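You operate a simulated robot arm through the tools that you are given. There is no shell and no other tool. Be economical: measure what you need, move in short steps, check, and stop when the job is done.

The job below is to be done with a simulated two-armed robot. You get a single attempt, and the scene is never put back.

TASK
On the top of the laid duvet, fold the plain cloth in half, so that its two long edges meet.
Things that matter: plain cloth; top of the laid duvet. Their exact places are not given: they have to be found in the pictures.

Only the result counts: the job must be done as asked and must still hold three seconds after the hand-in. Knocking over, shifting, dropping, spilling or breaking anything else fails it. Flat cloth is picked up by pressing the open fingertips on it (5 to 10 N) and closing them slowly along it; thin cloth reads only 2 to 8 mm in the jaws.

THE ROBOT
Two 7-joint arms with two-finger parallel grippers on one trunk, on a base that drives. Base frame: it is fixed to the floor where the robot stands at the start and does not move with it; the origin is under the middle of the robot, x ahead of it, y to its left, z up; the surface under the hand at the start is at about z = 825. Lengths are in mm, angles in rad, forces in N, time in s.
The left shoulder is at the start at [130, 180, 1004], the right one opposite. With the tool pointing down near the work surface each hand reaches from about 340 to 760 mm from the robot's upright axis, wherever it stands, measured 20 degrees to its own side. Places, roughly: top of the laid duvet [1100, 200, 800]. Payload 3.6 kg a hand.
The TCP of each hand is the grasp point between the finger pads, 30 mm short of the fingertips. In the tool frame z runs along the fingers and y along their closing line. The gripper opens to 110 mm. The fingers are 20 mm wide and 10 mm thick; the gripper's body (48 by 112 mm) begins 55 mm behind the TCP.
Orientation is that of the tool frame in the base frame, as [roll, pitch, yaw] about the fixed x, y, z axes, in that order (R = Rz(yaw) Ry(pitch) Rx(roll)). With the fingers straight down and closing along the base's y, the tool's x points along the base's -x, its y along +y and its z along -z.

THE INTERFACE
- The arms move only by the tool apply_moves. It takes "left_targets", "right_targets" or both (then of equal length, played together; a hand with none holds still); each is a list of rows, each a list of 3 entries, a list of its own where there are three numbers: the gripper command, from -1 (shut) to 1 (fully open), values between in proportion, then the shift along the tool's x, y, z in units of 150 mm (1.0 is 150 mm), then the turn, a rotation vector about the tool's x, y, z in units of 90 degrees (1.0 is 90 degrees). In form: [[gripper, [tx, ty, tz], [rx, ry, rz]], ...]. A call has 1 to 12 rows; each row is the pose to reach, as a shift and turn from the pose commanded when the call began, along the tool's axes at that moment. A call with a number of a shift or a turn outside -1 to 1 is refused whole. Each row takes 0.2 s and may step no farther than 50 mm and 0.15 rad from the row before; otherwise, or with a gripper value out of range, the whole call is refused. A pose out of reach is approached as far as the arm can. The call stops where the force on the tool passes 40 N (or 10 N more than at its start, if that is more) or the arm is blocked; 0.2 s more then pass. The fingers move at their own pace (about 153 mm/s each) and stop on an object; they squeeze with about 35 N. The grip force told is the motor's: it shows also when the fingers shut on nothing. Time passes only in rows, and 0.2 s behind the last, so rows that repeat a pose let the fingers close. It gives the time, the measured TCP pose, the force on the tool (base axes), the opening and the grip force at its end, in the units of the frame above (readings bear some noise), with the torque about the TCP (base axes, N m) and any sound that the robot's microphone picked up.
- Cameras (640 x 400 px; columns grow to the right, rows downward): "scene" is now at [236.7, 7.3, 1171.5]; the picture's right is [-0.01, -1.00, 0.02], its down [-0.64, -0.01, -0.77] and it looks along [0.77, -0.02, -0.64] (base axes); focal length 214 px, centre (320, 200). "left" rides on the left gripper at [72, -17, -103] in its tool frame; the picture's right is [0.23, 0.97, 0.00], its down [-0.76, 0.18, -0.62] and it looks along [-0.61, 0.14, 0.78] (tool axes); focal length 222 px, centre (320, 200). "right" rides on the right gripper at [72, 17, -103] in its tool frame; the picture's right is [-0.23, 0.97, 0.00], its down [-0.76, -0.18, -0.62] and it looks along [-0.61, -0.14, 0.78] (tool axes); focal length 222 px, centre (320, 200).
- snapshot(camera): a new picture of that camera. No time passes.
- raise_lower(by): slides the trunk up (or, below 0, down) by that many mm; the arms and the scene camera ride with it, the base frame stays. It gives what a move gives, with no picture.
- steer(legs): drives the robot by 1 to 6 legs, each [ahead, left, turn to the left] in mm, mm and rad, along the robot's own axes; the way and the turn of a leg run together, so that a leg with both is an arc; at most 1500 mm and 3.142 rad a leg. The arms and the cameras ride along, it lands a little off, and it stops where it bumps. It gives what a move gives.
- pan_tilt(pan, tilt): turns the head with the scene camera to pan (to the left, within 1.501 rad either way) and tilt (down, from -0.506 to 1.204), counted from straight ahead of the robot. It gives what a move gives.
- measure_at(camera, pixels): for up to 12 pixels [column, row] of the newest picture of that camera ("zoom" is the newest enlarged one), the place [x, y, z] in the base frame of the surface seen there, good to about 2 mm. No time passes.
- inspect(camera, box): a new picture of the part [left, top, right, bottom] of that camera's present view, enlarged. No time passes.
- close_job(): hands the job in; it is judged then, once.

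Go step by step. Measure first, check grasps and placings, and put right what went wrong. The budget is 80 turns and 58 pictures, counting those below and the enlarged ones. Unless the task says otherwise, let go and move clear before handing in, and close with one line.

The tools are called after ">>>" as a command line: name --argument value ..., lists and objects as JSON in quotes. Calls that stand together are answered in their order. apply_moves: Moves the arms, as the interface text tells. Its arguments: {"type":"object","properties":{"left_targets":{"type":"array","items":{"type":"array"}},"right_targets":{"type":"array","items":{"type":"array"}}},"required":[]} The other tools are called the same way: raise_lower (by) slides the trunk up or down; steer (legs) drives the base; pan_tilt (pan, tilt) turns the head that bears the scene camera; snapshot (camera) takes a picture; measure_at (camera, pixels) gives the place of the surface under pixels of a picture; inspect (camera, box) takes an enlarged picture of a part of a camera's view; close_job () hands the job in.

At the start:

```text
time_s: 0.0
left_tool_pos: [376.4, 422.3, 975.2]
left_tool_rot: [-3.126, 0.007, 3.12]
left_contact_force: [4.3, -0.8, -0.2]
left_moment: [0.09, 0.31, 0.02]
left_opening: 109.9
left_finger_force: 0.0
right_tool_pos: [456.5, -28.7, 1004.6]
right_tool_rot: [-3.127, 0.009, 3.119]
right_contact_force: [0.3, 0.2, 0.1]
right_moment: [-0.02, 0.05, 0.05]
right_opening: 109.9
right_finger_force: 0.1
trunk travel left (down, up): [-125.0, 638.0]
robot x, y, heading: [-10.7, -6.0, -0.026]
head pan, tilt: [0.014, 0.7]
```

scene: 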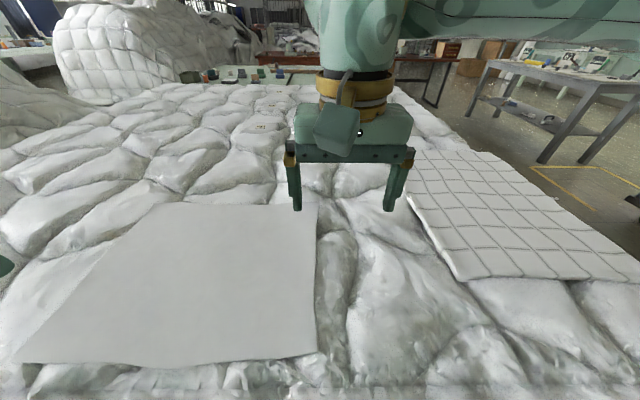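
right: 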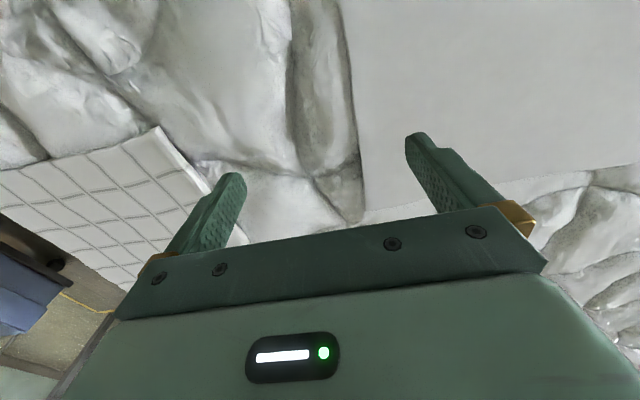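
left: 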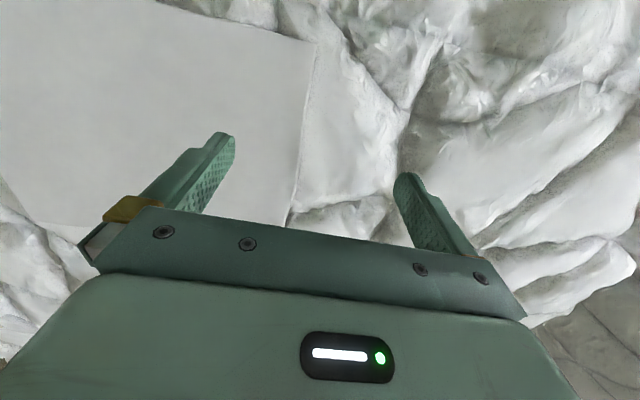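

The plain cloth shows in the scene picture with corners near (155,204), (317,205), (316,353), (18,362); the quilted one at right is not to be touched. I measure the corners and some points on it first.

>>> measure_at --camera "scene" --pixels '[[157, 206], [315, 207], [314, 351], [22, 360], [235, 206], [316, 280], [170, 356], [90, 280], [220, 280], [340, 280], [420, 210], [462, 278]]'

>>> inspect --camera "scene" --box '[0, 180, 360, 400]'

```text
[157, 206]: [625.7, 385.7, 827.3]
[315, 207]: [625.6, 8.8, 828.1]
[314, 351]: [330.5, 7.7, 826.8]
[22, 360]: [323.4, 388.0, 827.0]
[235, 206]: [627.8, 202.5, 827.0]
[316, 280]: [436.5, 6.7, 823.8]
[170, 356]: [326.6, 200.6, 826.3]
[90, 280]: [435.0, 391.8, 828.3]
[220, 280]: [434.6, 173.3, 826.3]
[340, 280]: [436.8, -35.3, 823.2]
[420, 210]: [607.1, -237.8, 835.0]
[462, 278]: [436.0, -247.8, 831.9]
```

```text
1.78 times, centred on (180, 290) of scene
```

zoom: 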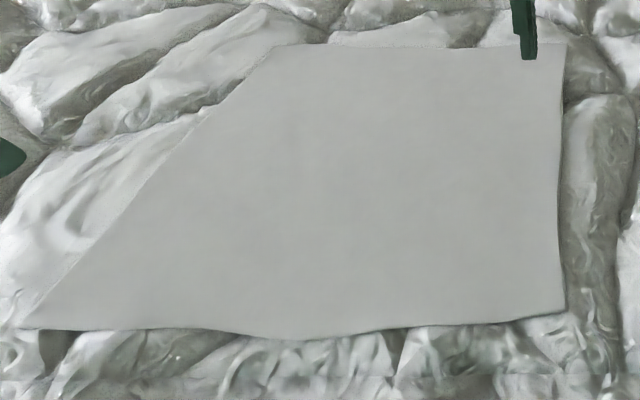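

The cloth spans x ≈ 325–627 and y ≈ 8–388, so the long edges run along y, at x ≈ 325 and x ≈ 627. I'll fold the far edge over to the near one with both hands, and first put the robot centrally behind the cloth and a little back.

>>> steer --legs '[[-80, 0, 0.026], [0, 204, 0]]'

>>> snapshot --camera "scene"

```text
time_s: 2.3
left_tool_pos: [293.8, 619.2, 976.1]
left_tool_rot: [-3.14, -0.002, -3.139]
left_contact_force: [-0.9, -0.1, 0.1]
left_moment: [-0.01, -0.02, 0.02]
left_opening: 110.0
left_finger_force: 0.0
right_tool_pos: [384.7, 172.4, 998.2]
right_tool_rot: [-3.141, -0.001, -3.141]
right_contact_force: [-0.4, 0.7, 0.0]
right_moment: [-0.02, 0.02, 0.01]
right_opening: 109.9
right_finger_force: 0.0
trunk travel left (down, up): [-125.0, 638.0]
robot x, y, heading: [-86.1, 200.4, -0.003]
head pan, tilt: [0.014, 0.7]
```

```text
53 pictures are left
```

scene: 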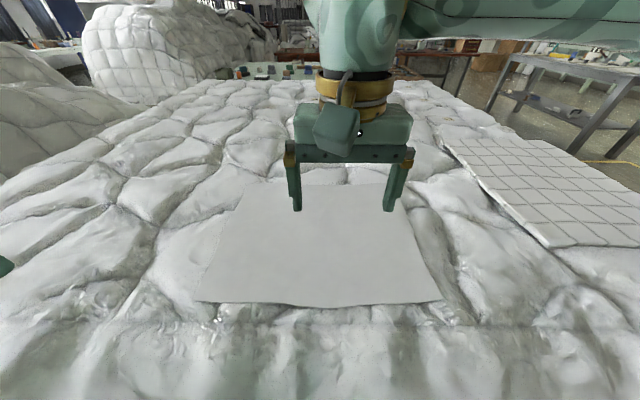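

The robot stands square behind the cloth now. I bring both hands over towards the far corners, high.

>>> apply_moves --left_targets '[[0.5, [-0.2, -0.18, 0], [0, 0, 0]], [0, [-0.4, -0.36, 0], [0, 0, 0]], [-0.1, [-0.6, -0.54, 0], [0, 0, 0]], [-0.1, [-0.8, -0.72, 0], [0, 0, 0]], [-0.1, [-1, -0.9, 0], [0, 0, 0]]]' --right_targets '[[0.5, [-0.16, -0.09, 0], [0, 0, 0]], [0, [-0.31, -0.18, 0], [0, 0, 0]], [-0.1, [-0.46, -0.27, 0], [0, 0, 0]], [-0.1, [-0.61, -0.36, 0], [0, 0, 0]], [-0.1, [-0.76, -0.44, 0], [0, 0, 0]]]'

>>> apply_moves --left_targets '[[-0.1, [-0.2, -0.18, 0.05], [0, 0, 0]], [-0.1, [-0.4, -0.36, 0.1], [0, 0, 0]], [-0.1, [-0.6, -0.54, 0.15], [0, 0, 0]], [-0.1, [-0.8, -0.7, 0.2], [0, 0, 0]], [-0.1, [-1, -0.86, 0.25], [0, 0, 0]]]' --right_targets '[[-0.1, [-0.16, -0.09, 0.1], [0, 0, 0]], [-0.1, [-0.31, -0.18, 0.2], [0, 0, 0]], [-0.1, [-0.46, -0.27, 0.3], [0, 0, 0]], [-0.1, [-0.61, -0.36, 0.4], [0, 0, 0]], [-0.1, [-0.76, -0.44, 0.5], [0, 0, 0]]]'

>>> snapshot --camera "scene"

```text
time_s: 3.5
left_tool_pos: [443.7, 483.0, 975.5]
left_tool_rot: [-3.141, -0.004, -3.141]
left_contact_force: [-0.1, -0.7, 0.2]
left_moment: [-0.01, 0.02, -0.02]
left_opening: 49.3
left_finger_force: 0.1
right_tool_pos: [500.8, 105.1, 997.0]
right_tool_rot: [3.141, -0.005, -3.141]
right_contact_force: [0.7, -0.3, -0.2]
right_moment: [0.01, 0.0, -0.04]
right_opening: 49.6
right_finger_force: 0.0
trunk travel left (down, up): [-125.0, 638.0]
robot x, y, heading: [-89.1, 200.8, -0.001]
head pan, tilt: [0.014, 0.7]
```

```text
time_s: 4.7
left_tool_pos: [535.4, 403.2, 952.0]
left_tool_rot: [3.141, -0.002, -3.139]
left_contact_force: [0.4, -0.9, 0.0]
left_moment: [0.04, -0.01, -0.01]
left_opening: 49.6
left_finger_force: 0.0
left hand out of reach, approached as far as the arm can: row 4, 5
right_tool_pos: [566.0, 44.1, 918.2]
right_tool_rot: [3.14, -0.003, -3.139]
right_contact_force: [0.2, -0.4, 0.1]
right_moment: [0.0, 0.03, 0.02]
right_opening: 49.4
right_finger_force: 0.0
right hand out of reach, approached as far as the arm can: row 3, 4, 5
trunk travel left (down, up): [-125.0, 638.0]
robot x, y, heading: [-88.9, 196.3, 0.002]
head pan, tilt: [0.014, 0.7]
```

```text
52 pictures are left
```

scene: 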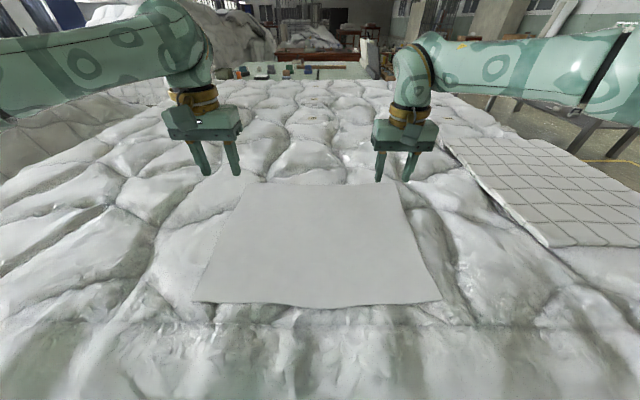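

The hands ran out of reach at x ≈ 535–566. I drive forward 70 mm (still within where the robot began) and raise the trunk a little, so that the shoulders sit level with the wrists.

>>> steer --legs '[[72, 4, 0]]'

>>> raise_lower --by 60

```text
time_s: 5.7
left_tool_pos: [605.5, 407.9, 952.6]
left_tool_rot: [-3.141, -0.001, -3.139]
left_contact_force: [-0.9, 0.9, 0.9]
left_moment: [-0.01, -0.01, 0.0]
left_opening: 49.4
left_finger_force: 0.0
right_tool_pos: [636.5, 48.6, 919.4]
right_tool_rot: [-3.141, 0.0, -3.139]
right_contact_force: [0.0, 0.4, -0.4]
right_moment: [-0.01, 0.05, -0.01]
right_opening: 49.6
right_finger_force: 0.0
trunk travel left (down, up): [-125.0, 638.0]
robot x, y, heading: [-19.1, 202.3, 0.002]
head pan, tilt: [0.014, 0.7]
```

```text
time_s: 6.7
left_tool_pos: [586.4, 408.5, 1046.9]
left_tool_rot: [3.14, 0.071, -3.137]
left_contact_force: [-0.1, 0.3, -0.8]
left_moment: [-0.03, 0.02, 0.02]
left_opening: 49.4
left_finger_force: 0.0
right_tool_pos: [624.1, 48.3, 1005.2]
right_tool_rot: [-3.142, 0.048, -3.141]
right_contact_force: [0.4, 0.1, 0.5]
right_moment: [0.0, 0.03, 0.0]
right_opening: 49.3
right_finger_force: 0.1
trunk travel left (down, up): [-185.0, 578.0]
robot x, y, heading: [-21.3, 203.6, 0.001]
head pan, tilt: [0.014, 0.7]
```

Both hands are up near the corners; the commanded poses may differ from the measured ones, so I descend by about 90 mm, then re-read.

>>> apply_moves --left_targets '[[-0.1, [0, 0, 0.2], [0, 0, 0]], [-0.1, [0, 0, 0.4], [0, 0, 0]], [-0.1, [0, 0, 0.6], [0, 0, 0]]]' --right_targets '[[-0.1, [0, 0, 0.15], [0, 0, 0]], [-0.1, [0, 0, 0.3], [0, 0, 0]], [-0.1, [0, 0, 0.45], [0, 0, 0]]]'

```text
time_s: 7.5
left_tool_pos: [592.2, 408.9, 959.4]
left_tool_rot: [-3.141, 0.071, -3.138]
left_contact_force: [-0.5, 1.0, -0.2]
left_moment: [-0.01, 0.0, -0.01]
left_opening: 49.6
left_finger_force: 0.1
right_tool_pos: [627.2, 48.1, 937.9]
right_tool_rot: [3.14, 0.049, -3.139]
right_contact_force: [-0.3, 0.3, -0.2]
right_moment: [-0.03, 0.03, -0.01]
right_opening: 49.5
right_finger_force: 0.1
trunk travel left (down, up): [-185.0, 578.0]
robot x, y, heading: [-15.4, 198.8, -0.004]
head pan, tilt: [0.014, 0.7]
```

The command follows the actual pose. I straighten the small tilts and go to (612, 357) and (612, 40), about 70 mm above the cloth.

>>> apply_moves --left_targets '[[-0.1, [-0.04, -0.17, 0.13], [0, 0.015, 0]], [-0.1, [-0.09, -0.347, 0.26], [0, 0.03, 0]], [-0.1, [-0.133, -0.347, 0.4], [0, 0.045, 0]]]' --right_targets '[[-0.1, [0.03, -0.02, 0.09], [0, 0.01, 0]], [-0.1, [0.06, -0.04, 0.18], [0, 0.02, 0]], [-0.1, [0.1, -0.053, 0.287], [0, 0.03, 0]]]'

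>>> snapshot --camera "scene"

>>> snapshot --camera "right"

>>> snapshot --camera "left"

```text
time_s: 8.3
left_tool_pos: [585.6, 390.5, 899.7]
left_tool_rot: [-3.141, 0.002, -3.136]
left_contact_force: [0.3, -0.2, -1.0]
left_moment: [-0.02, 0.02, 0.05]
left_opening: 49.4
left_finger_force: 0.2
left hand out of reach, approached as far as the arm can: row 1, 2, 3
right_tool_pos: [612.7, 39.9, 894.4]
right_tool_rot: [3.14, 0.0, 3.141]
right_contact_force: [1.0, -0.1, -0.5]
right_moment: [-0.02, -0.01, 0.03]
right_opening: 49.6
right_finger_force: 0.1
trunk travel left (down, up): [-185.0, 578.0]
robot x, y, heading: [-16.7, 200.2, -0.002]
head pan, tilt: [0.014, 0.7]
```

```text
51 pictures are left
```

scene: 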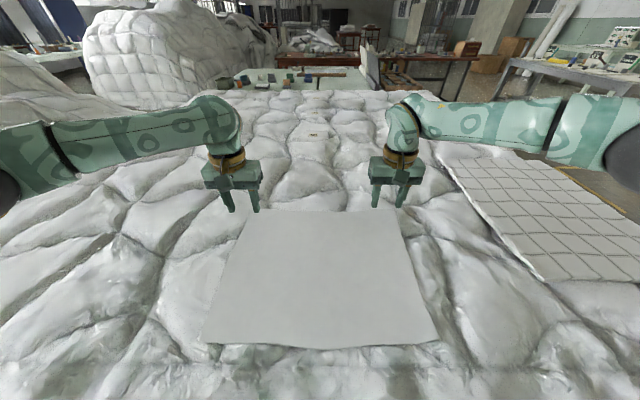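

```text
50 pictures are left
```

right: 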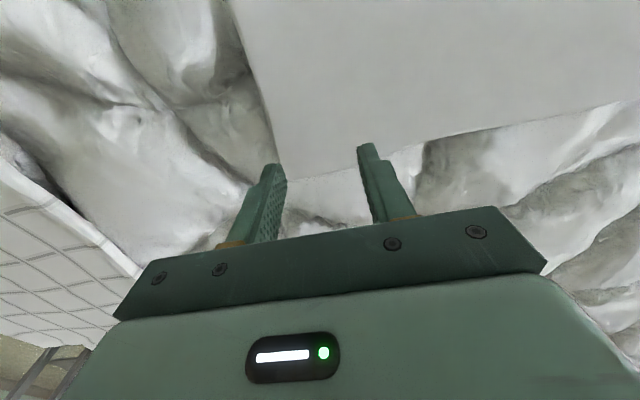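

```text
49 pictures are left
```

left: 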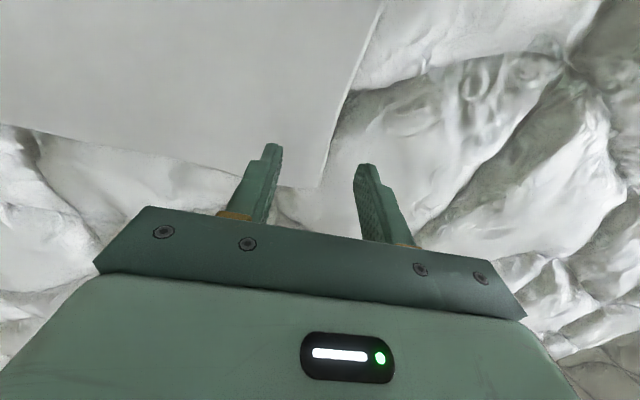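

The right hand is at its place, while the left stalled at (586, 390). I try the left again alone, in smaller steps.

>>> apply_moves --left_targets '[[-0.1, [0, -0.08, 0], [0, 0, 0]], [-0.1, [0, -0.16, 0], [0, 0, 0]], [-0.1, [0, -0.22, 0], [0, 0, 0]], [-0.1, [-0.09, -0.22, 0], [0, 0, 0]], [-0.1, [-0.173, -0.22, 0], [0, 0, 0]]]'

```text
time_s: 9.5
left_tool_pos: [574.3, 380.1, 901.3]
left_tool_rot: [-3.14, 0.002, -3.14]
left_contact_force: [0.2, 0.2, 0.3]
left_moment: [-0.06, 0.03, -0.02]
left_opening: 49.5
left_finger_force: 0.1
left hand out of reach, approached as far as the arm can: row 1, 2, 3, 4, 5
right_tool_pos: [612.1, 41.8, 895.4]
right_tool_rot: [-3.141, 0.001, -3.139]
right_contact_force: [0.4, -0.2, 0.4]
right_moment: [0.02, 0.03, 0.0]
right_opening: 49.6
right_finger_force: 0.0
trunk travel left (down, up): [-185.0, 578.0]
robot x, y, heading: [-15.1, 202.2, 0.002]
head pan, tilt: [0.014, 0.7]
```

The left hand is held back by a joint limit rather than by distance. I test whether a small yaw frees it.

>>> apply_moves --left_targets '[[-0.1, [0, 0, 0], [0, 0, 0.09]], [-0.1, [0, 0, 0], [0, 0, 0.18]], [-0.1, [-0.1, -0.08, 0], [0, 0, 0.18]], [-0.1, [-0.2, -0.15, 0], [0, 0, 0.18]], [-0.1, [-0.25, -0.15, 0], [0, 0, 0.18]]]'

```text
time_s: 10.7
left_tool_pos: [575.2, 383.2, 901.2]
left_tool_rot: [-3.139, 0.004, 2.862]
left_contact_force: [0.7, -1.1, -0.4]
left_moment: [0.01, -0.02, 0.04]
left_opening: 49.7
left_finger_force: 0.2
left hand out of reach, approached as far as the arm can: row 3, 4, 5
right_tool_pos: [612.6, 40.5, 896.5]
right_tool_rot: [3.141, 0.003, 3.141]
right_contact_force: [-0.9, 0.0, 1.0]
right_moment: [0.06, -0.05, 0.0]
right_opening: 49.3
right_finger_force: 0.1
trunk travel left (down, up): [-185.0, 578.0]
robot x, y, heading: [-17.0, 200.5, 0.002]
head pan, tilt: [0.014, 0.7]
```

Yaw made no difference. I draw the left hand back, shift it inwards there, and then push forward, which may let the elbow settle differently.

>>> apply_moves --left_targets '[[-0.1, [0.3, 0, -0.1], [0, 0, -0.06]], [-0.1, [0.6, 0, -0.2], [0, 0, -0.12]], [-0.1, [0.8, 0, -0.2], [0, 0, -0.178]], [-0.1, [0.8, -0.25, -0.2], [0, 0, -0.178]], [-0.1, [0.75, -0.4, -0.2], [0, 0, -0.178]]]'

```text
time_s: 11.9
left_tool_pos: [451.5, 358.5, 932.7]
left_tool_rot: [-3.14, 0.0, -3.139]
left_contact_force: [-0.1, -0.4, 0.5]
left_moment: [0.02, 0.01, 0.0]
left_opening: 49.6
left_finger_force: 0.1
right_tool_pos: [612.9, 40.0, 895.0]
right_tool_rot: [-3.14, 0.002, -3.139]
right_contact_force: [0.0, 0.2, 1.3]
right_moment: [0.01, 0.0, 0.03]
right_opening: 49.7
right_finger_force: 0.1
trunk travel left (down, up): [-185.0, 578.0]
robot x, y, heading: [-15.7, 203.3, 0.003]
head pan, tilt: [0.014, 0.7]
```

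>>> apply_moves --left_targets '[[-0.1, [-0.25, 0, 0], [0, 0, 0]], [-0.1, [-0.5, 0, 0], [0, 0, 0]], [-0.1, [-0.75, 0, 0.1], [0, 0, 0]], [-0.1, [-0.9, 0, 0.2], [0, 0, 0]], [-0.1, [-1, 0, 0.25], [0, 0, 0]]]'

>>> snapshot --camera "scene"

```text
time_s: 13.1
left_tool_pos: [569.8, 394.5, 897.4]
left_tool_rot: [-3.138, -0.001, -3.14]
left_contact_force: [-0.3, 0.1, 0.3]
left_moment: [-0.03, 0.03, 0.0]
left_opening: 49.6
left_finger_force: 0.1
left hand out of reach, approached as far as the arm can: row 3, 4, 5
right_tool_pos: [613.7, 42.3, 895.3]
right_tool_rot: [-3.141, 0.0, -3.139]
right_contact_force: [0.0, 0.2, -0.5]
right_moment: [-0.06, 0.03, -0.01]
right_opening: 49.8
right_finger_force: 0.1
trunk travel left (down, up): [-185.0, 578.0]
robot x, y, heading: [-22.4, 200.4, 0.004]
head pan, tilt: [0.014, 0.7]
```

```text
48 pictures are left
```

scene: 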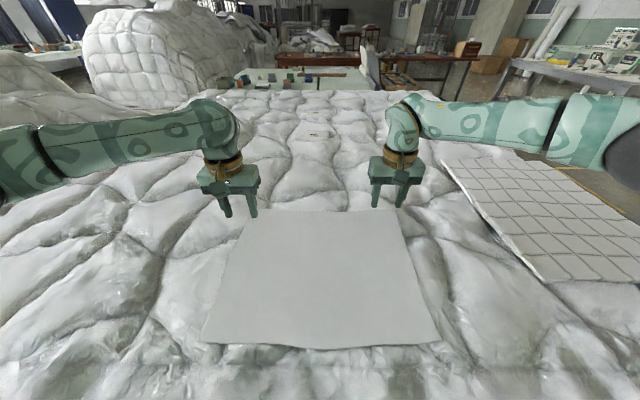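

The left arm can't reach inward at this distance, so I move the robot about 55 mm right and 25 mm forward; the right hand has room to spare.

>>> steer --legs '[[25, -55, 0]]'

>>> apply_moves --left_targets '[[-0.1, [-0.05, 0, 0], [0, 0, 0]], [-0.1, [-0.1, 0.05, 0], [0, 0, 0]], [-0.1, [-0.12, 0.09, 0], [0, 0, 0]]]' --right_targets '[[-0.1, [0.05, 0.1, 0], [0, 0, 0]], [-0.1, [0.1, 0.2, 0], [0, 0, 0]], [-0.1, [0.16, 0.35, 0], [0, 0, 0]]]'

```text
time_s: 14.1
left_tool_pos: [595.2, 336.7, 899.2]
left_tool_rot: [3.141, 0.002, 3.14]
left_contact_force: [0.2, -0.6, -0.2]
left_moment: [0.03, 0.03, 0.0]
left_opening: 49.5
left_finger_force: 0.1
right_tool_pos: [638.0, -14.2, 895.9]
right_tool_rot: [-3.141, 0.002, 3.14]
right_contact_force: [-0.6, -0.3, 0.3]
right_moment: [0.04, -0.03, 0.0]
right_opening: 49.4
right_finger_force: 0.1
trunk travel left (down, up): [-185.0, 578.0]
robot x, y, heading: [8.8, 141.0, -0.002]
head pan, tilt: [0.014, 0.7]
```

```text
time_s: 14.8
left_tool_pos: [611.5, 350.3, 899.4]
left_tool_rot: [-3.141, 0.005, -3.141]
left_contact_force: [0.0, 0.1, 0.5]
left_moment: [-0.02, 0.0, -0.01]
left_opening: 49.4
left_finger_force: 0.0
right_tool_pos: [612.4, 37.8, 897.4]
right_tool_rot: [3.141, 0.003, 3.141]
right_contact_force: [0.1, 0.0, -0.6]
right_moment: [0.03, 0.01, -0.01]
right_opening: 49.8
right_finger_force: 0.1
trunk travel left (down, up): [-185.0, 578.0]
robot x, y, heading: [6.9, 146.0, 0.003]
head pan, tilt: [0.014, 0.7]
```

Both reach now. I lower them to just above the cloth (tips touch at TCP z ≈ 857) and check.

>>> apply_moves --left_targets '[[-0.1, [0, 0.045, 0.12], [0, 0, 0]], [-0.1, [0, 0.045, 0.24], [0, 0, 0]]]' --right_targets '[[-0.1, [0, 0, 0.12], [0, 0, 0]], [-0.1, [0, 0, 0.23], [0, 0, 0]]]'

>>> snapshot --camera "scene"

>>> snapshot --camera "right"

>>> snapshot --camera "left"

```text
time_s: 15.4
left_tool_pos: [612.5, 358.2, 863.2]
left_tool_rot: [-3.138, 0.002, 3.141]
left_contact_force: [0.7, 0.1, -1.4]
left_moment: [0.0, -0.02, 0.01]
left_opening: 49.5
left_finger_force: 0.0
right_tool_pos: [612.6, 37.0, 860.4]
right_tool_rot: [-3.141, 0.002, -3.141]
right_contact_force: [0.0, -0.5, -0.7]
right_moment: [-0.04, -0.01, -0.01]
right_opening: 49.5
right_finger_force: 0.2
trunk travel left (down, up): [-185.0, 578.0]
robot x, y, heading: [9.0, 145.2, 0.001]
head pan, tilt: [0.014, 0.7]
```

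```text
47 pictures are left
```

scene: 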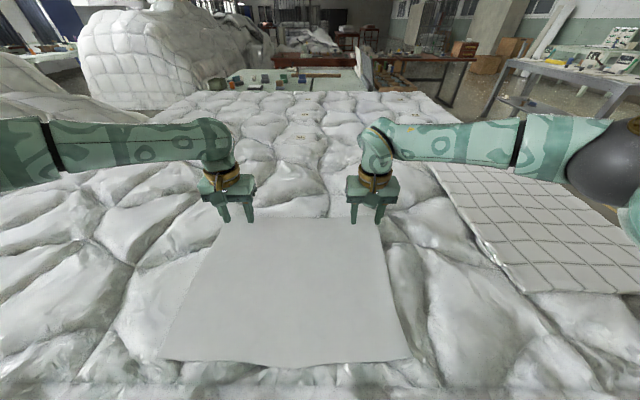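

```text
46 pictures are left
```

right: 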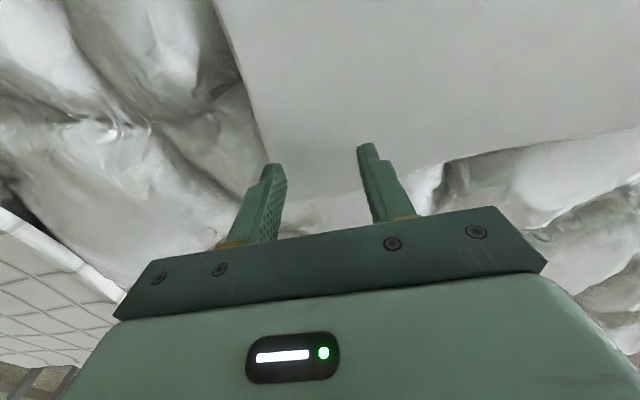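

```text
45 pictures are left
```

left: 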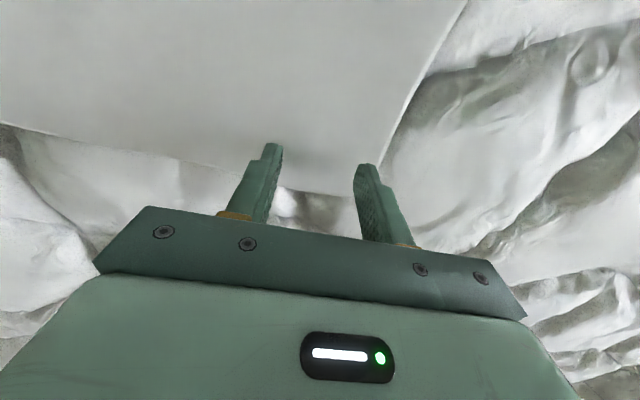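

The fingertips straddle the corners, with the right hand's outer finger (270,165) just on the side edge, so I shift it 6 mm inward. Then I press down a few mm.

>>> apply_moves --left_targets '[[-0.1, [0.02, -0.01, 0.02], [0, 0, 0]], [-0.1, [0.02, -0.01, 0.04], [0, 0, 0]], [-0.1, [0.02, -0.01, 0.05], [0, 0, 0]]]' --right_targets '[[-0.1, [0.02, 0.04, 0], [0, 0, 0]], [-0.1, [0.02, 0.04, 0.015], [0, 0, 0]], [-0.1, [0.02, 0.04, 0.03], [0, 0, 0]]]'

```text
time_s: 16.2
left_tool_pos: [608.6, 356.7, 855.7]
left_tool_rot: [-3.141, 0.004, -3.142]
left_contact_force: [-0.3, 0.7, 4.2]
left_moment: [0.19, -0.03, 0.0]
left_opening: 50.2
left_finger_force: 0.2
right_tool_pos: [610.8, 43.1, 857.5]
right_tool_rot: [-3.14, 0.003, -3.141]
right_contact_force: [-0.5, 0.0, 0.0]
right_moment: [0.03, -0.02, -0.02]
right_opening: 49.4
right_finger_force: 0.2
trunk travel left (down, up): [-185.0, 578.0]
robot x, y, heading: [6.7, 143.3, 0.005]
head pan, tilt: [0.014, 0.7]
```

The left touches (4.2 N at 855.7); the right doesn't yet. I press the left 1.5 mm more and the right 3 mm.

>>> apply_moves --left_targets '[[-0.1, [0, 0, 0.005], [0, 0, 0]], [-0.1, [0, 0, 0.008], [0, 0, 0]]]' --right_targets '[[-0.1, [0, 0, 0.01], [0, 0, 0]], [-0.1, [0, 0, 0.022], [0, 0, 0]]]'

```text
time_s: 16.9
left_tool_pos: [609.1, 358.0, 856.6]
left_tool_rot: [-3.139, 0.006, -3.141]
left_contact_force: [4.3, 0.3, 9.7]
left_moment: [0.29, -0.11, -0.13]
left_opening: 49.7
left_finger_force: 0.5
right_tool_pos: [610.5, 43.9, 855.7]
right_tool_rot: [3.139, 0.007, 3.141]
right_contact_force: [1.8, -0.3, 12.6]
right_moment: [-0.35, -0.01, 0.06]
right_opening: 49.5
right_finger_force: 0.2
trunk travel left (down, up): [-185.0, 578.0]
robot x, y, heading: [6.4, 148.4, 0.005]
head pan, tilt: [0.014, 0.7]
```

The moments (±0.3 N m at about 10 N) say that nearly all the load is on the outer fingers. I roll each hand by about 0.03 rad to bring the inner fingers down.

>>> apply_moves --left_targets '[[-0.1, [0, 0, 0], [-0.01, 0, 0]], [-0.1, [0, 0, 0], [-0.02, 0, 0]]]' --right_targets '[[-0.1, [0, 0, 0], [0.01, 0, 0]], [-0.1, [0, 0, 0], [0.02, 0, 0]]]'

```text
time_s: 17.4
left_tool_pos: [607.8, 357.1, 857.3]
left_tool_rot: [3.112, 0.006, 3.141]
left_contact_force: [4.3, -2.5, 10.8]
left_moment: [-0.41, -0.11, 0.16]
left_opening: 50.2
left_finger_force: 0.9
right_tool_pos: [611.1, 44.5, 856.2]
right_tool_rot: [-3.112, 0.006, 3.141]
right_contact_force: [3.9, 2.5, 25.5]
right_moment: [0.93, -0.04, -0.09]
right_opening: 49.9
right_finger_force: 0.6
trunk travel left (down, up): [-185.0, 578.0]
robot x, y, heading: [5.5, 147.0, 0.0]
head pan, tilt: [0.014, 0.7]
```

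That overdid it a little; I roll back a bit over half and lift the right by 0.5 mm.

>>> apply_moves --left_targets '[[-0.1, [0, 0, 0], [0.01, 0, 0]], [-0.1, [0, 0, 0], [0.011, 0, 0]]]' --right_targets '[[-0.1, [0, 0, -0.003], [-0.01, 0, 0]], [-0.1, [0, 0, -0.003], [-0.012, 0, 0]]]'

```text
time_s: 18.1
left_tool_pos: [607.6, 355.8, 857.0]
left_tool_rot: [3.13, 0.006, -3.141]
left_contact_force: [6.6, 0.1, 14.1]
left_moment: [-0.42, -0.16, 0.19]
left_opening: 49.9
left_finger_force: 0.1
right_tool_pos: [609.9, 44.2, 856.8]
right_tool_rot: [-3.131, 0.008, 3.141]
right_contact_force: [6.6, 0.5, 26.0]
right_moment: [0.79, -0.14, -0.22]
right_opening: 49.7
right_finger_force: 0.5
trunk travel left (down, up): [-185.0, 578.0]
robot x, y, heading: [6.4, 143.4, -0.004]
head pan, tilt: [0.014, 0.7]
```

Force remains high on the inner fingers; I lift the right by 1.5 mm and the left by 0.5 mm, and roll back a touch more.

>>> apply_moves --left_targets '[[-0.1, [0, 0, -0.003], [0.004, 0, 0]], [-0.1, [0, 0, -0.003], [0.006, 0, 0]]]' --right_targets '[[-0.1, [0, 0, -0.006], [-0.004, 0, 0]], [-0.1, [0, 0, -0.011], [-0.006, 0, 0]]]'

```text
time_s: 18.6
left_tool_pos: [608.3, 357.7, 856.8]
left_tool_rot: [3.136, 0.003, -3.141]
left_contact_force: [1.8, 4.8, 17.9]
left_moment: [0.03, 0.0, 0.15]
left_opening: 49.8
left_finger_force: 0.5
right_tool_pos: [609.5, 42.9, 856.2]
right_tool_rot: [-3.138, 0.002, -3.14]
right_contact_force: [7.2, -1.9, 15.4]
right_moment: [-0.14, -0.16, 0.0]
right_opening: 49.8
right_finger_force: 0.1
trunk travel left (down, up): [-185.0, 578.0]
robot x, y, heading: [5.3, 148.4, -0.006]
head pan, tilt: [0.014, 0.7]
```

Balanced now, with about 16 N on each. I ease off by about 0.7 mm and close both slowly along the cloth.

>>> apply_moves --left_targets '[[-0.1, [0, 0, -0.005], [0, 0, 0]], [-0.2, [0, 0, -0.005], [0, 0, 0]], [-0.3, [0, 0, -0.005], [0, 0, 0]], [-0.4, [0, 0, -0.005], [0, 0, 0]], [-0.5, [0, 0, -0.005], [0, 0, 0]], [-0.6, [0, 0, -0.005], [0, 0, 0]], [-0.7, [0, 0, -0.005], [0, 0, 0]], [-0.8, [0, 0, -0.005], [0, 0, 0]], [-0.9, [0, 0, -0.005], [0, 0, 0]], [-1, [0, 0, -0.005], [0, 0, 0]], [-1, [0, 0, -0.005], [0, 0, 0]], [-1, [0, 0, -0.005], [0, 0, 0]]]' --right_targets '[[-0.1, [0, 0, -0.004], [0, 0, 0]], [-0.2, [0, 0, -0.004], [0, 0, 0]], [-0.3, [0, 0, -0.004], [0, 0, 0]], [-0.4, [0, 0, -0.004], [0, 0, 0]], [-0.5, [0, 0, -0.004], [0, 0, 0]], [-0.6, [0, 0, -0.004], [0, 0, 0]], [-0.7, [0, 0, -0.004], [0, 0, 0]], [-0.8, [0, 0, -0.004], [0, 0, 0]], [-0.9, [0, 0, -0.004], [0, 0, 0]], [-1, [0, 0, -0.004], [0, 0, 0]], [-1, [0, 0, -0.004], [0, 0, 0]], [-1, [0, 0, -0.004], [0, 0, 0]]]'

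>>> snapshot --camera "right"

>>> snapshot --camera "left"

```text
time_s: 21.2
left_tool_pos: [607.5, 355.3, 856.3]
left_tool_rot: [3.139, 0.003, 3.141]
left_contact_force: [-0.1, -13.6, 7.7]
left_moment: [-0.37, -0.02, 0.0]
left_opening: 1.8
left_finger_force: 35.4
right_tool_pos: [610.1, 44.1, 856.9]
right_tool_rot: [-3.141, 0.003, -3.139]
right_contact_force: [-0.9, 14.8, 1.7]
right_moment: [0.48, 0.0, -0.03]
right_opening: 2.2
right_finger_force: 35.0
trunk travel left (down, up): [-185.0, 578.0]
robot x, y, heading: [6.2, 144.5, -0.0]
head pan, tilt: [0.014, 0.7]
```

```text
44 pictures are left
```

right: 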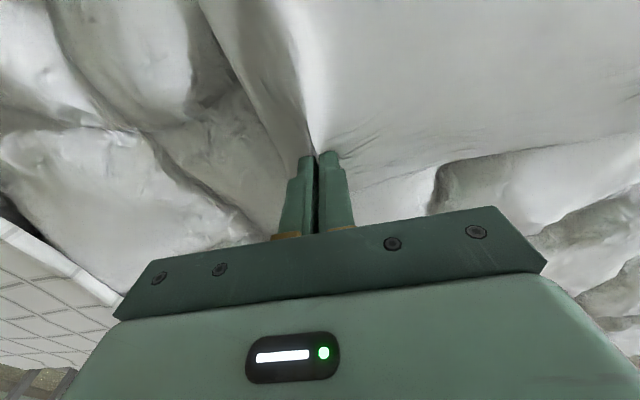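

```text
43 pictures are left
```

left: 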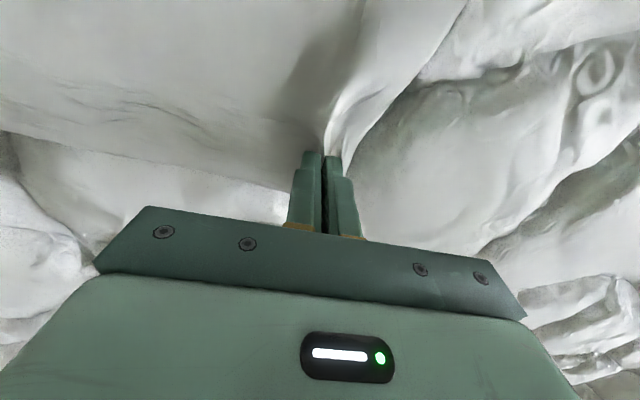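

Both pinched the cloth (openings 1.8 and 2.2 mm, with ridges visible at the fingertips), and it is taut between them (±14 N). I lift gently while easing the hands inward.

>>> apply_moves --left_targets '[[-1, [0, -0.04, -0.03], [0, 0, 0]], [-1, [0.03, -0.08, -0.1], [0, 0, 0]], [-1, [0.08, -0.08, -0.2], [0, 0, 0]], [-1, [0.14, -0.08, -0.3], [0, 0, 0]], [-1, [0.2, -0.08, -0.4], [0, 0, 0]]]' --right_targets '[[-1, [0, 0.04, -0.03], [0, 0, 0]], [-1, [0.03, 0.08, -0.1], [0, 0, 0]], [-1, [0.08, 0.08, -0.2], [0, 0, 0]], [-1, [0.14, 0.08, -0.3], [0, 0, 0]], [-1, [0.2, 0.08, -0.4], [0, 0, 0]]]'

>>> snapshot --camera "scene"

```text
time_s: 22.4
left_tool_pos: [578.1, 343.6, 915.7]
left_tool_rot: [3.14, 0.002, 3.141]
left_contact_force: [0.1, -0.9, -0.6]
left_moment: [-0.01, -0.04, 0.01]
left_opening: 2.2
left_finger_force: 34.8
right_tool_pos: [579.4, 55.6, 917.4]
right_tool_rot: [-3.139, 0.002, 3.141]
right_contact_force: [0.2, 0.8, 0.4]
right_moment: [-0.01, -0.01, -0.02]
right_opening: 1.7
right_finger_force: 35.1
trunk travel left (down, up): [-185.0, 578.0]
robot x, y, heading: [6.5, 148.3, -0.006]
head pan, tilt: [0.014, 0.7]
```

```text
42 pictures are left
```

scene: 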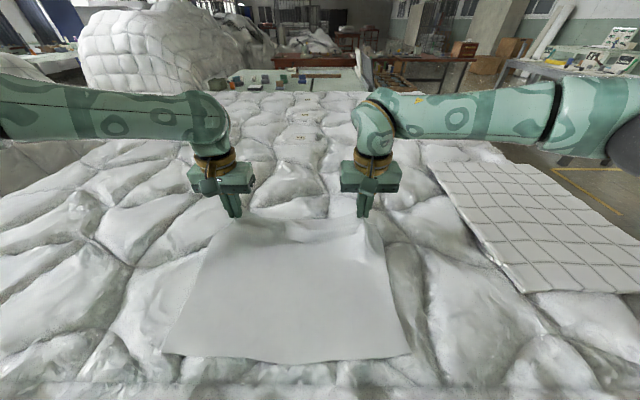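

Both hands hold the far edge up. I continue the arc to x ≈ 525, tilting the fingers forward, so that the cloth is turned over as it goes.

>>> apply_moves --left_targets '[[-1, [0.05, 0, -0.03], [0, -0.09, 0]], [-1, [0.1, 0, -0.06], [0, -0.18, 0]], [-1, [0.16, 0, -0.09], [0, -0.27, 0]], [-1, [0.22, 0, -0.11], [0, -0.36, 0]], [-1, [0.28, 0, -0.13], [0, -0.45, 0]], [-1, [0.34, 0, -0.13], [0, -0.53, 0]]]' --right_targets '[[-1, [0.05, 0, -0.03], [0, -0.09, 0]], [-1, [0.1, 0, -0.06], [0, -0.18, 0]], [-1, [0.16, 0, -0.09], [0, -0.27, 0]], [-1, [0.22, 0, -0.11], [0, -0.36, 0]], [-1, [0.28, 0, -0.13], [0, -0.45, 0]], [-1, [0.34, 0, -0.13], [0, -0.53, 0]]]'

>>> snapshot --camera "scene"

```text
time_s: 23.9
left_tool_pos: [526.5, 343.9, 934.3]
left_tool_rot: [3.138, 0.836, 3.138]
left_contact_force: [0.7, -0.1, -0.3]
left_moment: [0.03, 0.04, -0.01]
left_opening: 2.1
left_finger_force: 35.2
right_tool_pos: [529.2, 56.4, 935.6]
right_tool_rot: [-3.139, 0.837, -3.141]
right_contact_force: [0.6, -1.1, 1.2]
right_moment: [-0.05, 0.0, 0.0]
right_opening: 2.2
right_finger_force: 35.7
trunk travel left (down, up): [-185.0, 578.0]
robot x, y, heading: [6.1, 148.5, -0.0]
head pan, tilt: [0.014, 0.7]
```

```text
41 pictures are left
```

scene: 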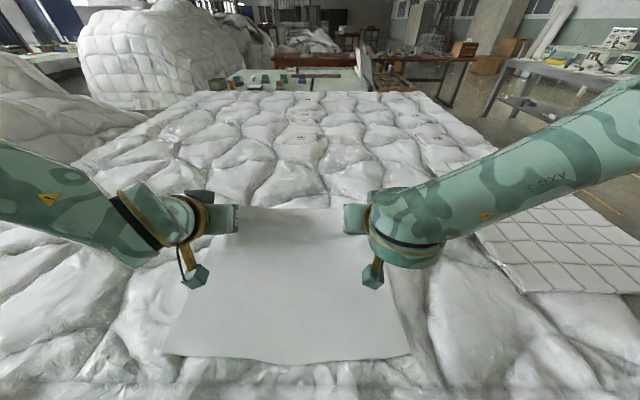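

The tilt went well, with both grips held. I carry the edge back by driving the robot back 150 mm, which also gives the arms room for the laying.

>>> steer --legs '[[-150, 0, 0]]'

>>> snapshot --camera "scene"

```text
time_s: 25.2
left_tool_pos: [378.5, 344.9, 935.1]
left_tool_rot: [3.138, 0.837, 3.137]
left_contact_force: [0.7, 0.5, 0.3]
left_moment: [0.04, -0.05, 0.0]
left_opening: 2.1
left_finger_force: 35.1
right_tool_pos: [382.1, 55.7, 934.5]
right_tool_rot: [-3.137, 0.835, -3.138]
right_contact_force: [-0.9, -0.2, 0.1]
right_moment: [-0.02, 0.01, 0.01]
right_opening: 2.0
right_finger_force: 34.8
trunk travel left (down, up): [-185.0, 578.0]
robot x, y, heading: [-143.3, 148.9, -0.001]
head pan, tilt: [0.014, 0.7]
```

```text
40 pictures are left
```

scene: 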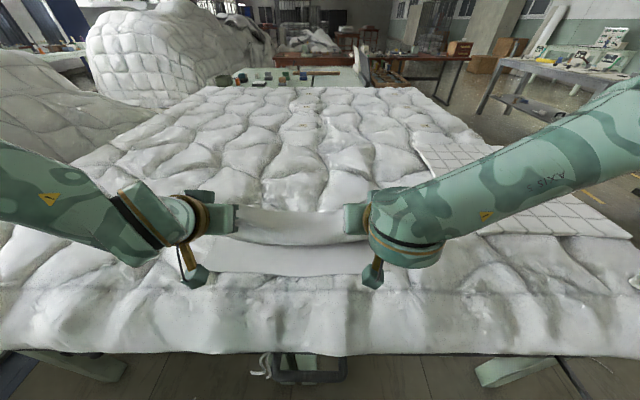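

The flap has turned over and the near edge seems unmoved (about row 275). I lower the edge towards x ≈ 325–343, spreading the hands 6 mm each.

>>> apply_moves --left_targets '[[-1, [0.2, 0.01, 0.018], [0, 0, 0]], [-1, [0.4, 0.03, 0.036], [0, 0, 0]], [-1, [0.607, 0.045, 0.055], [0, 0, 0]]]' --right_targets '[[-1, [0.2, -0.01, 0.014], [0, 0, 0]], [-1, [0.4, -0.03, 0.028], [0, 0, 0]], [-1, [0.62, -0.045, 0.04], [0, 0, 0]]]'

>>> pan_tilt --pan 0.014 --tilt 0.95

>>> snapshot --camera "scene"

>>> snapshot --camera "right"

>>> snapshot --camera "left"

```text
time_s: 26.0
left_tool_pos: [342.0, 347.2, 857.1]
left_tool_rot: [3.139, 0.836, 3.138]
left_contact_force: [0.8, -0.8, 2.7]
left_moment: [0.03, -0.11, -0.02]
left_opening: 1.8
left_finger_force: 35.4
left hand out of reach, approached as far as the arm can: row 2, 3
right_tool_pos: [323.9, 48.8, 862.1]
right_tool_rot: [-3.136, 0.836, -3.137]
right_contact_force: [0.5, 1.4, 1.0]
right_moment: [0.01, -0.02, 0.04]
right_opening: 2.3
right_finger_force: 35.2
trunk travel left (down, up): [-185.0, 578.0]
robot x, y, heading: [-141.7, 149.5, -0.002]
head pan, tilt: [0.014, 0.7]
```

```text
time_s: 26.8
left_tool_pos: [342.9, 347.4, 857.1]
left_tool_rot: [3.136, 0.834, 3.138]
left_contact_force: [0.3, -2.2, 4.0]
left_moment: [-0.04, -0.04, 0.03]
left_opening: 2.1
left_finger_force: 34.9
right_tool_pos: [325.6, 47.9, 861.0]
right_tool_rot: [-3.136, 0.835, -3.139]
right_contact_force: [1.2, 1.2, 0.5]
right_moment: [0.0, -0.02, 0.06]
right_opening: 1.9
right_finger_force: 35.2
trunk travel left (down, up): [-185.0, 578.0]
robot x, y, heading: [-138.7, 143.1, -0.002]
head pan, tilt: [0.014, 0.949]
```

```text
39 pictures are left
```

scene: 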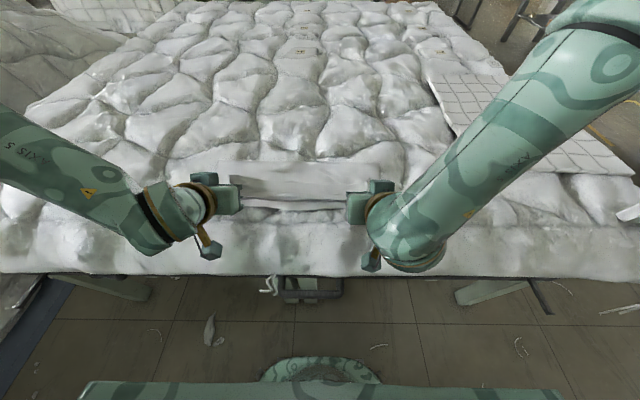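

```text
38 pictures are left
```

right: 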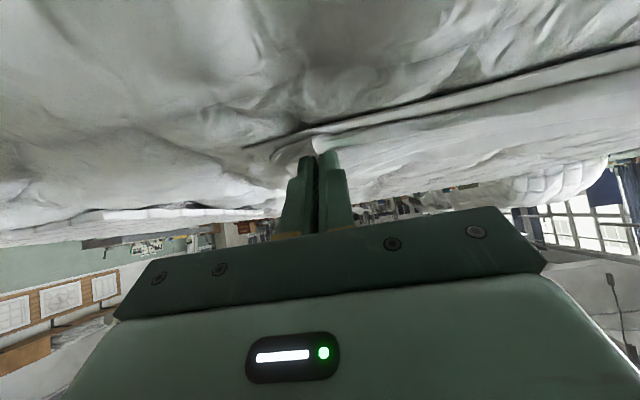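

```text
37 pictures are left
```

left: 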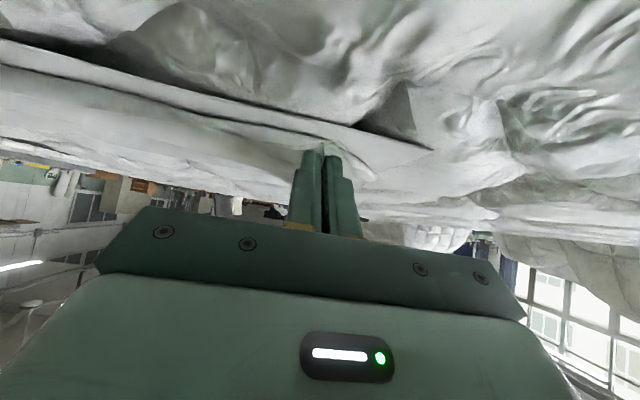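

The left hand stalled at x = 342, so it is about 17 mm short; I look closely at how the two edges lie.

>>> inspect --camera "scene" --box '[180, 140, 420, 290]'

```text
2.67 times, centred on (300, 215) of scene
```

zoom: 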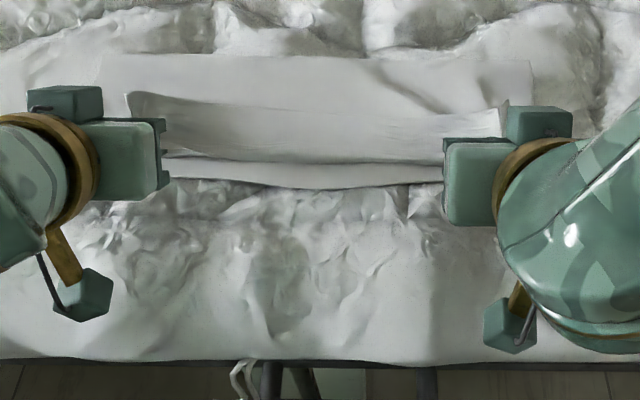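

>>> measure_at --camera "zoom" --pixels '[[250, 183], [250, 160], [340, 188], [340, 163], [420, 185], [420, 162], [100, 57], [530, 62], [300, 60], [145, 97], [300, 112], [480, 115]]'

```text
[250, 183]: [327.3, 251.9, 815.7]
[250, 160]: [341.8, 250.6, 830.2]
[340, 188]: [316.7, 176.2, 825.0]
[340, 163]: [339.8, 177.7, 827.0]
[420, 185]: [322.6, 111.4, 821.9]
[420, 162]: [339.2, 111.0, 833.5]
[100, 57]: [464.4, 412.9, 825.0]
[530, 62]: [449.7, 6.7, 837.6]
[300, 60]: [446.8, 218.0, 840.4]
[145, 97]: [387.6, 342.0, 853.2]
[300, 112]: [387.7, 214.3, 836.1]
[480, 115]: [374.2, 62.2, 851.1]
```

The flap's edge lies at x ≈ 340 and the bottom edge at x ≈ 322, with slack left in the flap. I lift both hands slightly and drive back 20 mm to bring the edges together.

>>> apply_moves --left_targets '[[-1, [-0.03, 0, -0.027], [0, 0, 0]], [-1, [-0.03, 0.02, -0.027], [0, 0, 0]]]' --right_targets '[[-1, [-0.015, 0, -0.013], [0, 0, 0]], [-1, [-0.015, 0, -0.013], [0, 0, 0]]]'

>>> steer --legs '[[-20, 0, 0]]'

>>> inspect --camera "scene" --box '[180, 130, 420, 280]'

```text
time_s: 27.4
left_tool_pos: [343.8, 349.9, 861.9]
left_tool_rot: [3.137, 0.832, 3.138]
left_contact_force: [-0.3, -1.5, -0.8]
left_moment: [-0.03, -0.03, -0.04]
left_opening: 1.9
left_finger_force: 35.2
right_tool_pos: [324.0, 49.1, 864.4]
right_tool_rot: [-3.138, 0.834, -3.137]
right_contact_force: [-0.6, 1.3, 0.3]
right_moment: [0.07, 0.03, 0.05]
right_opening: 2.1
right_finger_force: 35.2
trunk travel left (down, up): [-185.0, 578.0]
robot x, y, heading: [-142.0, 146.4, -0.003]
head pan, tilt: [0.014, 0.949]
```

```text
time_s: 28.2
left_tool_pos: [324.3, 349.6, 862.1]
left_tool_rot: [3.137, 0.834, 3.138]
left_contact_force: [-0.3, -1.6, 1.0]
left_moment: [-0.03, -0.03, -0.03]
left_opening: 1.8
left_finger_force: 34.9
right_tool_pos: [304.2, 48.8, 864.7]
right_tool_rot: [-3.14, 0.836, -3.137]
right_contact_force: [0.7, 0.9, -0.3]
right_moment: [0.05, -0.01, 0.03]
right_opening: 2.3
right_finger_force: 35.4
trunk travel left (down, up): [-185.0, 578.0]
robot x, y, heading: [-160.9, 148.7, -0.005]
head pan, tilt: [0.014, 0.949]
```

```text
2.67 times, centred on (300, 205) of scene
```

zoom: 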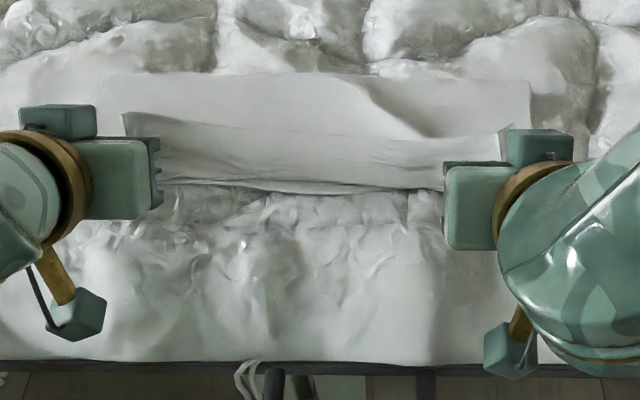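

The flap's edge is now about on the bottom edge; I measure both.

>>> measure_at --camera "zoom" --pixels '[[190, 182], [190, 187], [250, 184], [250, 190], [340, 185], [340, 192], [420, 184], [420, 189], [105, 78], [520, 82], [300, 75], [130, 118]]'

>>> snapshot --camera "right"

>>> snapshot --camera "left"

```text
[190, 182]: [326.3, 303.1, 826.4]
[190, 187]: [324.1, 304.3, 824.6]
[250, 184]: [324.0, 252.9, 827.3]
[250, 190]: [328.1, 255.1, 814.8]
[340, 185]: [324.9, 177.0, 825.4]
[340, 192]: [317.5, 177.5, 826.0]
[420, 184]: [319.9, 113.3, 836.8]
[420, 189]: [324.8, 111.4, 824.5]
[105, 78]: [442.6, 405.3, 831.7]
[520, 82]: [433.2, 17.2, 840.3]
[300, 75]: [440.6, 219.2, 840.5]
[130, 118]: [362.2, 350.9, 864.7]
```

```text
34 pictures are left
```

right: 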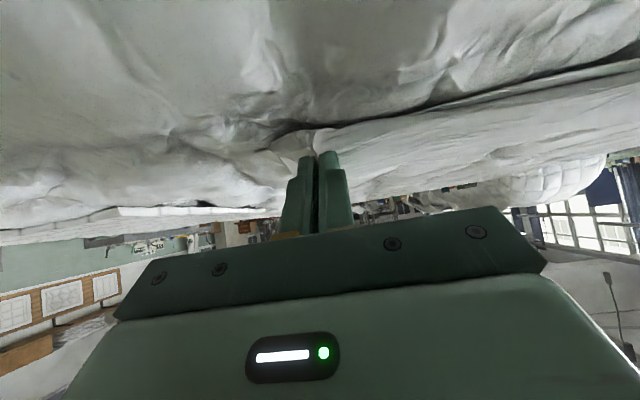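

```text
33 pictures are left
```

left: 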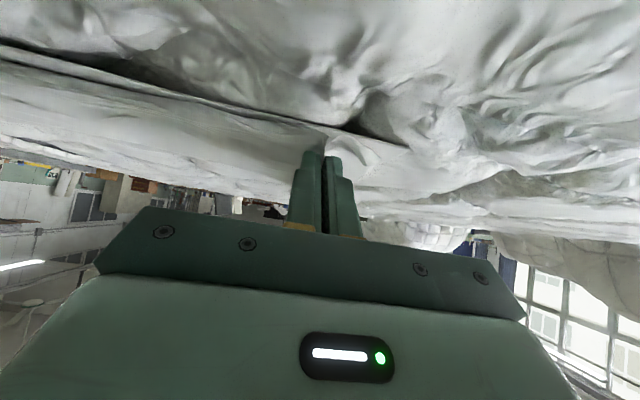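

The flap's near rim lies at x ≈ 324, but the step at zoom rows 112–130 (x ≈ 365, z ≈ 860) shows that the true edge strip is folded back on top, since my fingers are tilted only 48°. I measure the bed's rim to see how far I can tilt.

>>> measure_at --camera "zoom" --pixels '[[300, 345], [300, 358], [120, 350], [460, 355], [300, 120], [300, 128], [300, 140], [300, 160], [420, 125], [420, 150], [200, 118], [200, 135]]'

```text
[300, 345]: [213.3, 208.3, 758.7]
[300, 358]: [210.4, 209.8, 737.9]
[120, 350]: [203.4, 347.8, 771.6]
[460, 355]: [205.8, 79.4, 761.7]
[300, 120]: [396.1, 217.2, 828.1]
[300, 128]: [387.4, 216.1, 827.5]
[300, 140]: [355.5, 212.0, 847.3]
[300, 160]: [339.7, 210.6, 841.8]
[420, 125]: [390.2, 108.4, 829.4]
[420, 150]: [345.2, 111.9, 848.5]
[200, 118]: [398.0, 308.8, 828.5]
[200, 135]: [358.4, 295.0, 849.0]
```

The edge strip (up to about 50 mm) is flipped back because of the grip's orientation, so laid like this it would not be a true edge-to-edge fold. I take the flap back and lay it open again, then regrip with the fingers closing across the edge.

>>> apply_moves --left_targets '[[-1, [-0.2, 0, -0.022], [0, 0, 0]], [-1, [-0.4, 0, -0.044], [0, 0, 0]], [-1, [-0.57, 0, -0.066], [0, 0, 0]]]' --right_targets '[[-1, [-0.22, 0, 0.01], [0, 0, 0]], [-1, [-0.44, 0, 0.02], [0, 0, 0]], [-1, [-0.66, 0, 0.033], [0, 0, 0]]]'

>>> steer --legs '[[165, 0, 0.003]]'

>>> snapshot --camera "scene"

```text
time_s: 29.0
left_tool_pos: [376.3, 350.1, 932.3]
left_tool_rot: [3.136, 0.834, 3.136]
left_contact_force: [0.4, -2.2, 0.0]
left_moment: [-0.03, -0.02, -0.04]
left_opening: 2.1
left_finger_force: 35.0
right_tool_pos: [376.7, 47.3, 934.9]
right_tool_rot: [-3.137, 0.834, -3.137]
right_contact_force: [-0.2, 0.1, 0.0]
right_moment: [0.0, -0.01, 0.02]
right_opening: 2.1
right_finger_force: 34.8
trunk travel left (down, up): [-185.0, 578.0]
robot x, y, heading: [-161.7, 149.0, 0.002]
head pan, tilt: [0.014, 0.949]
```

```text
time_s: 30.4
left_tool_pos: [540.7, 351.6, 931.4]
left_tool_rot: [3.135, 0.834, 3.14]
left_contact_force: [0.0, -1.2, -0.6]
left_moment: [-0.02, 0.03, -0.02]
left_opening: 2.0
left_finger_force: 34.8
right_tool_pos: [541.8, 49.6, 935.8]
right_tool_rot: [-3.139, 0.836, -3.137]
right_contact_force: [0.9, 1.5, -0.4]
right_moment: [0.01, -0.01, 0.03]
right_opening: 2.0
right_finger_force: 35.3
trunk travel left (down, up): [-185.0, 578.0]
robot x, y, heading: [4.0, 143.6, 0.003]
head pan, tilt: [0.014, 0.949]
```

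```text
32 pictures are left
```

scene: 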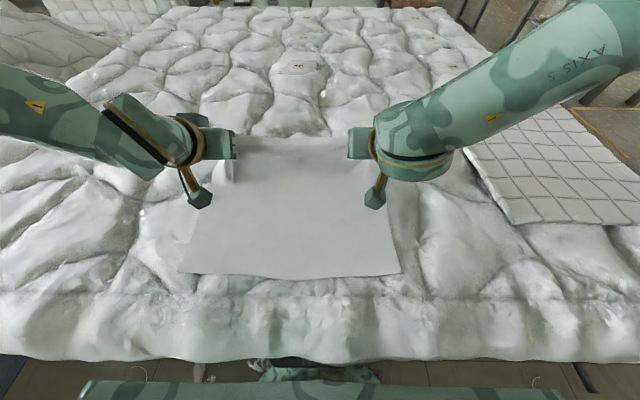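

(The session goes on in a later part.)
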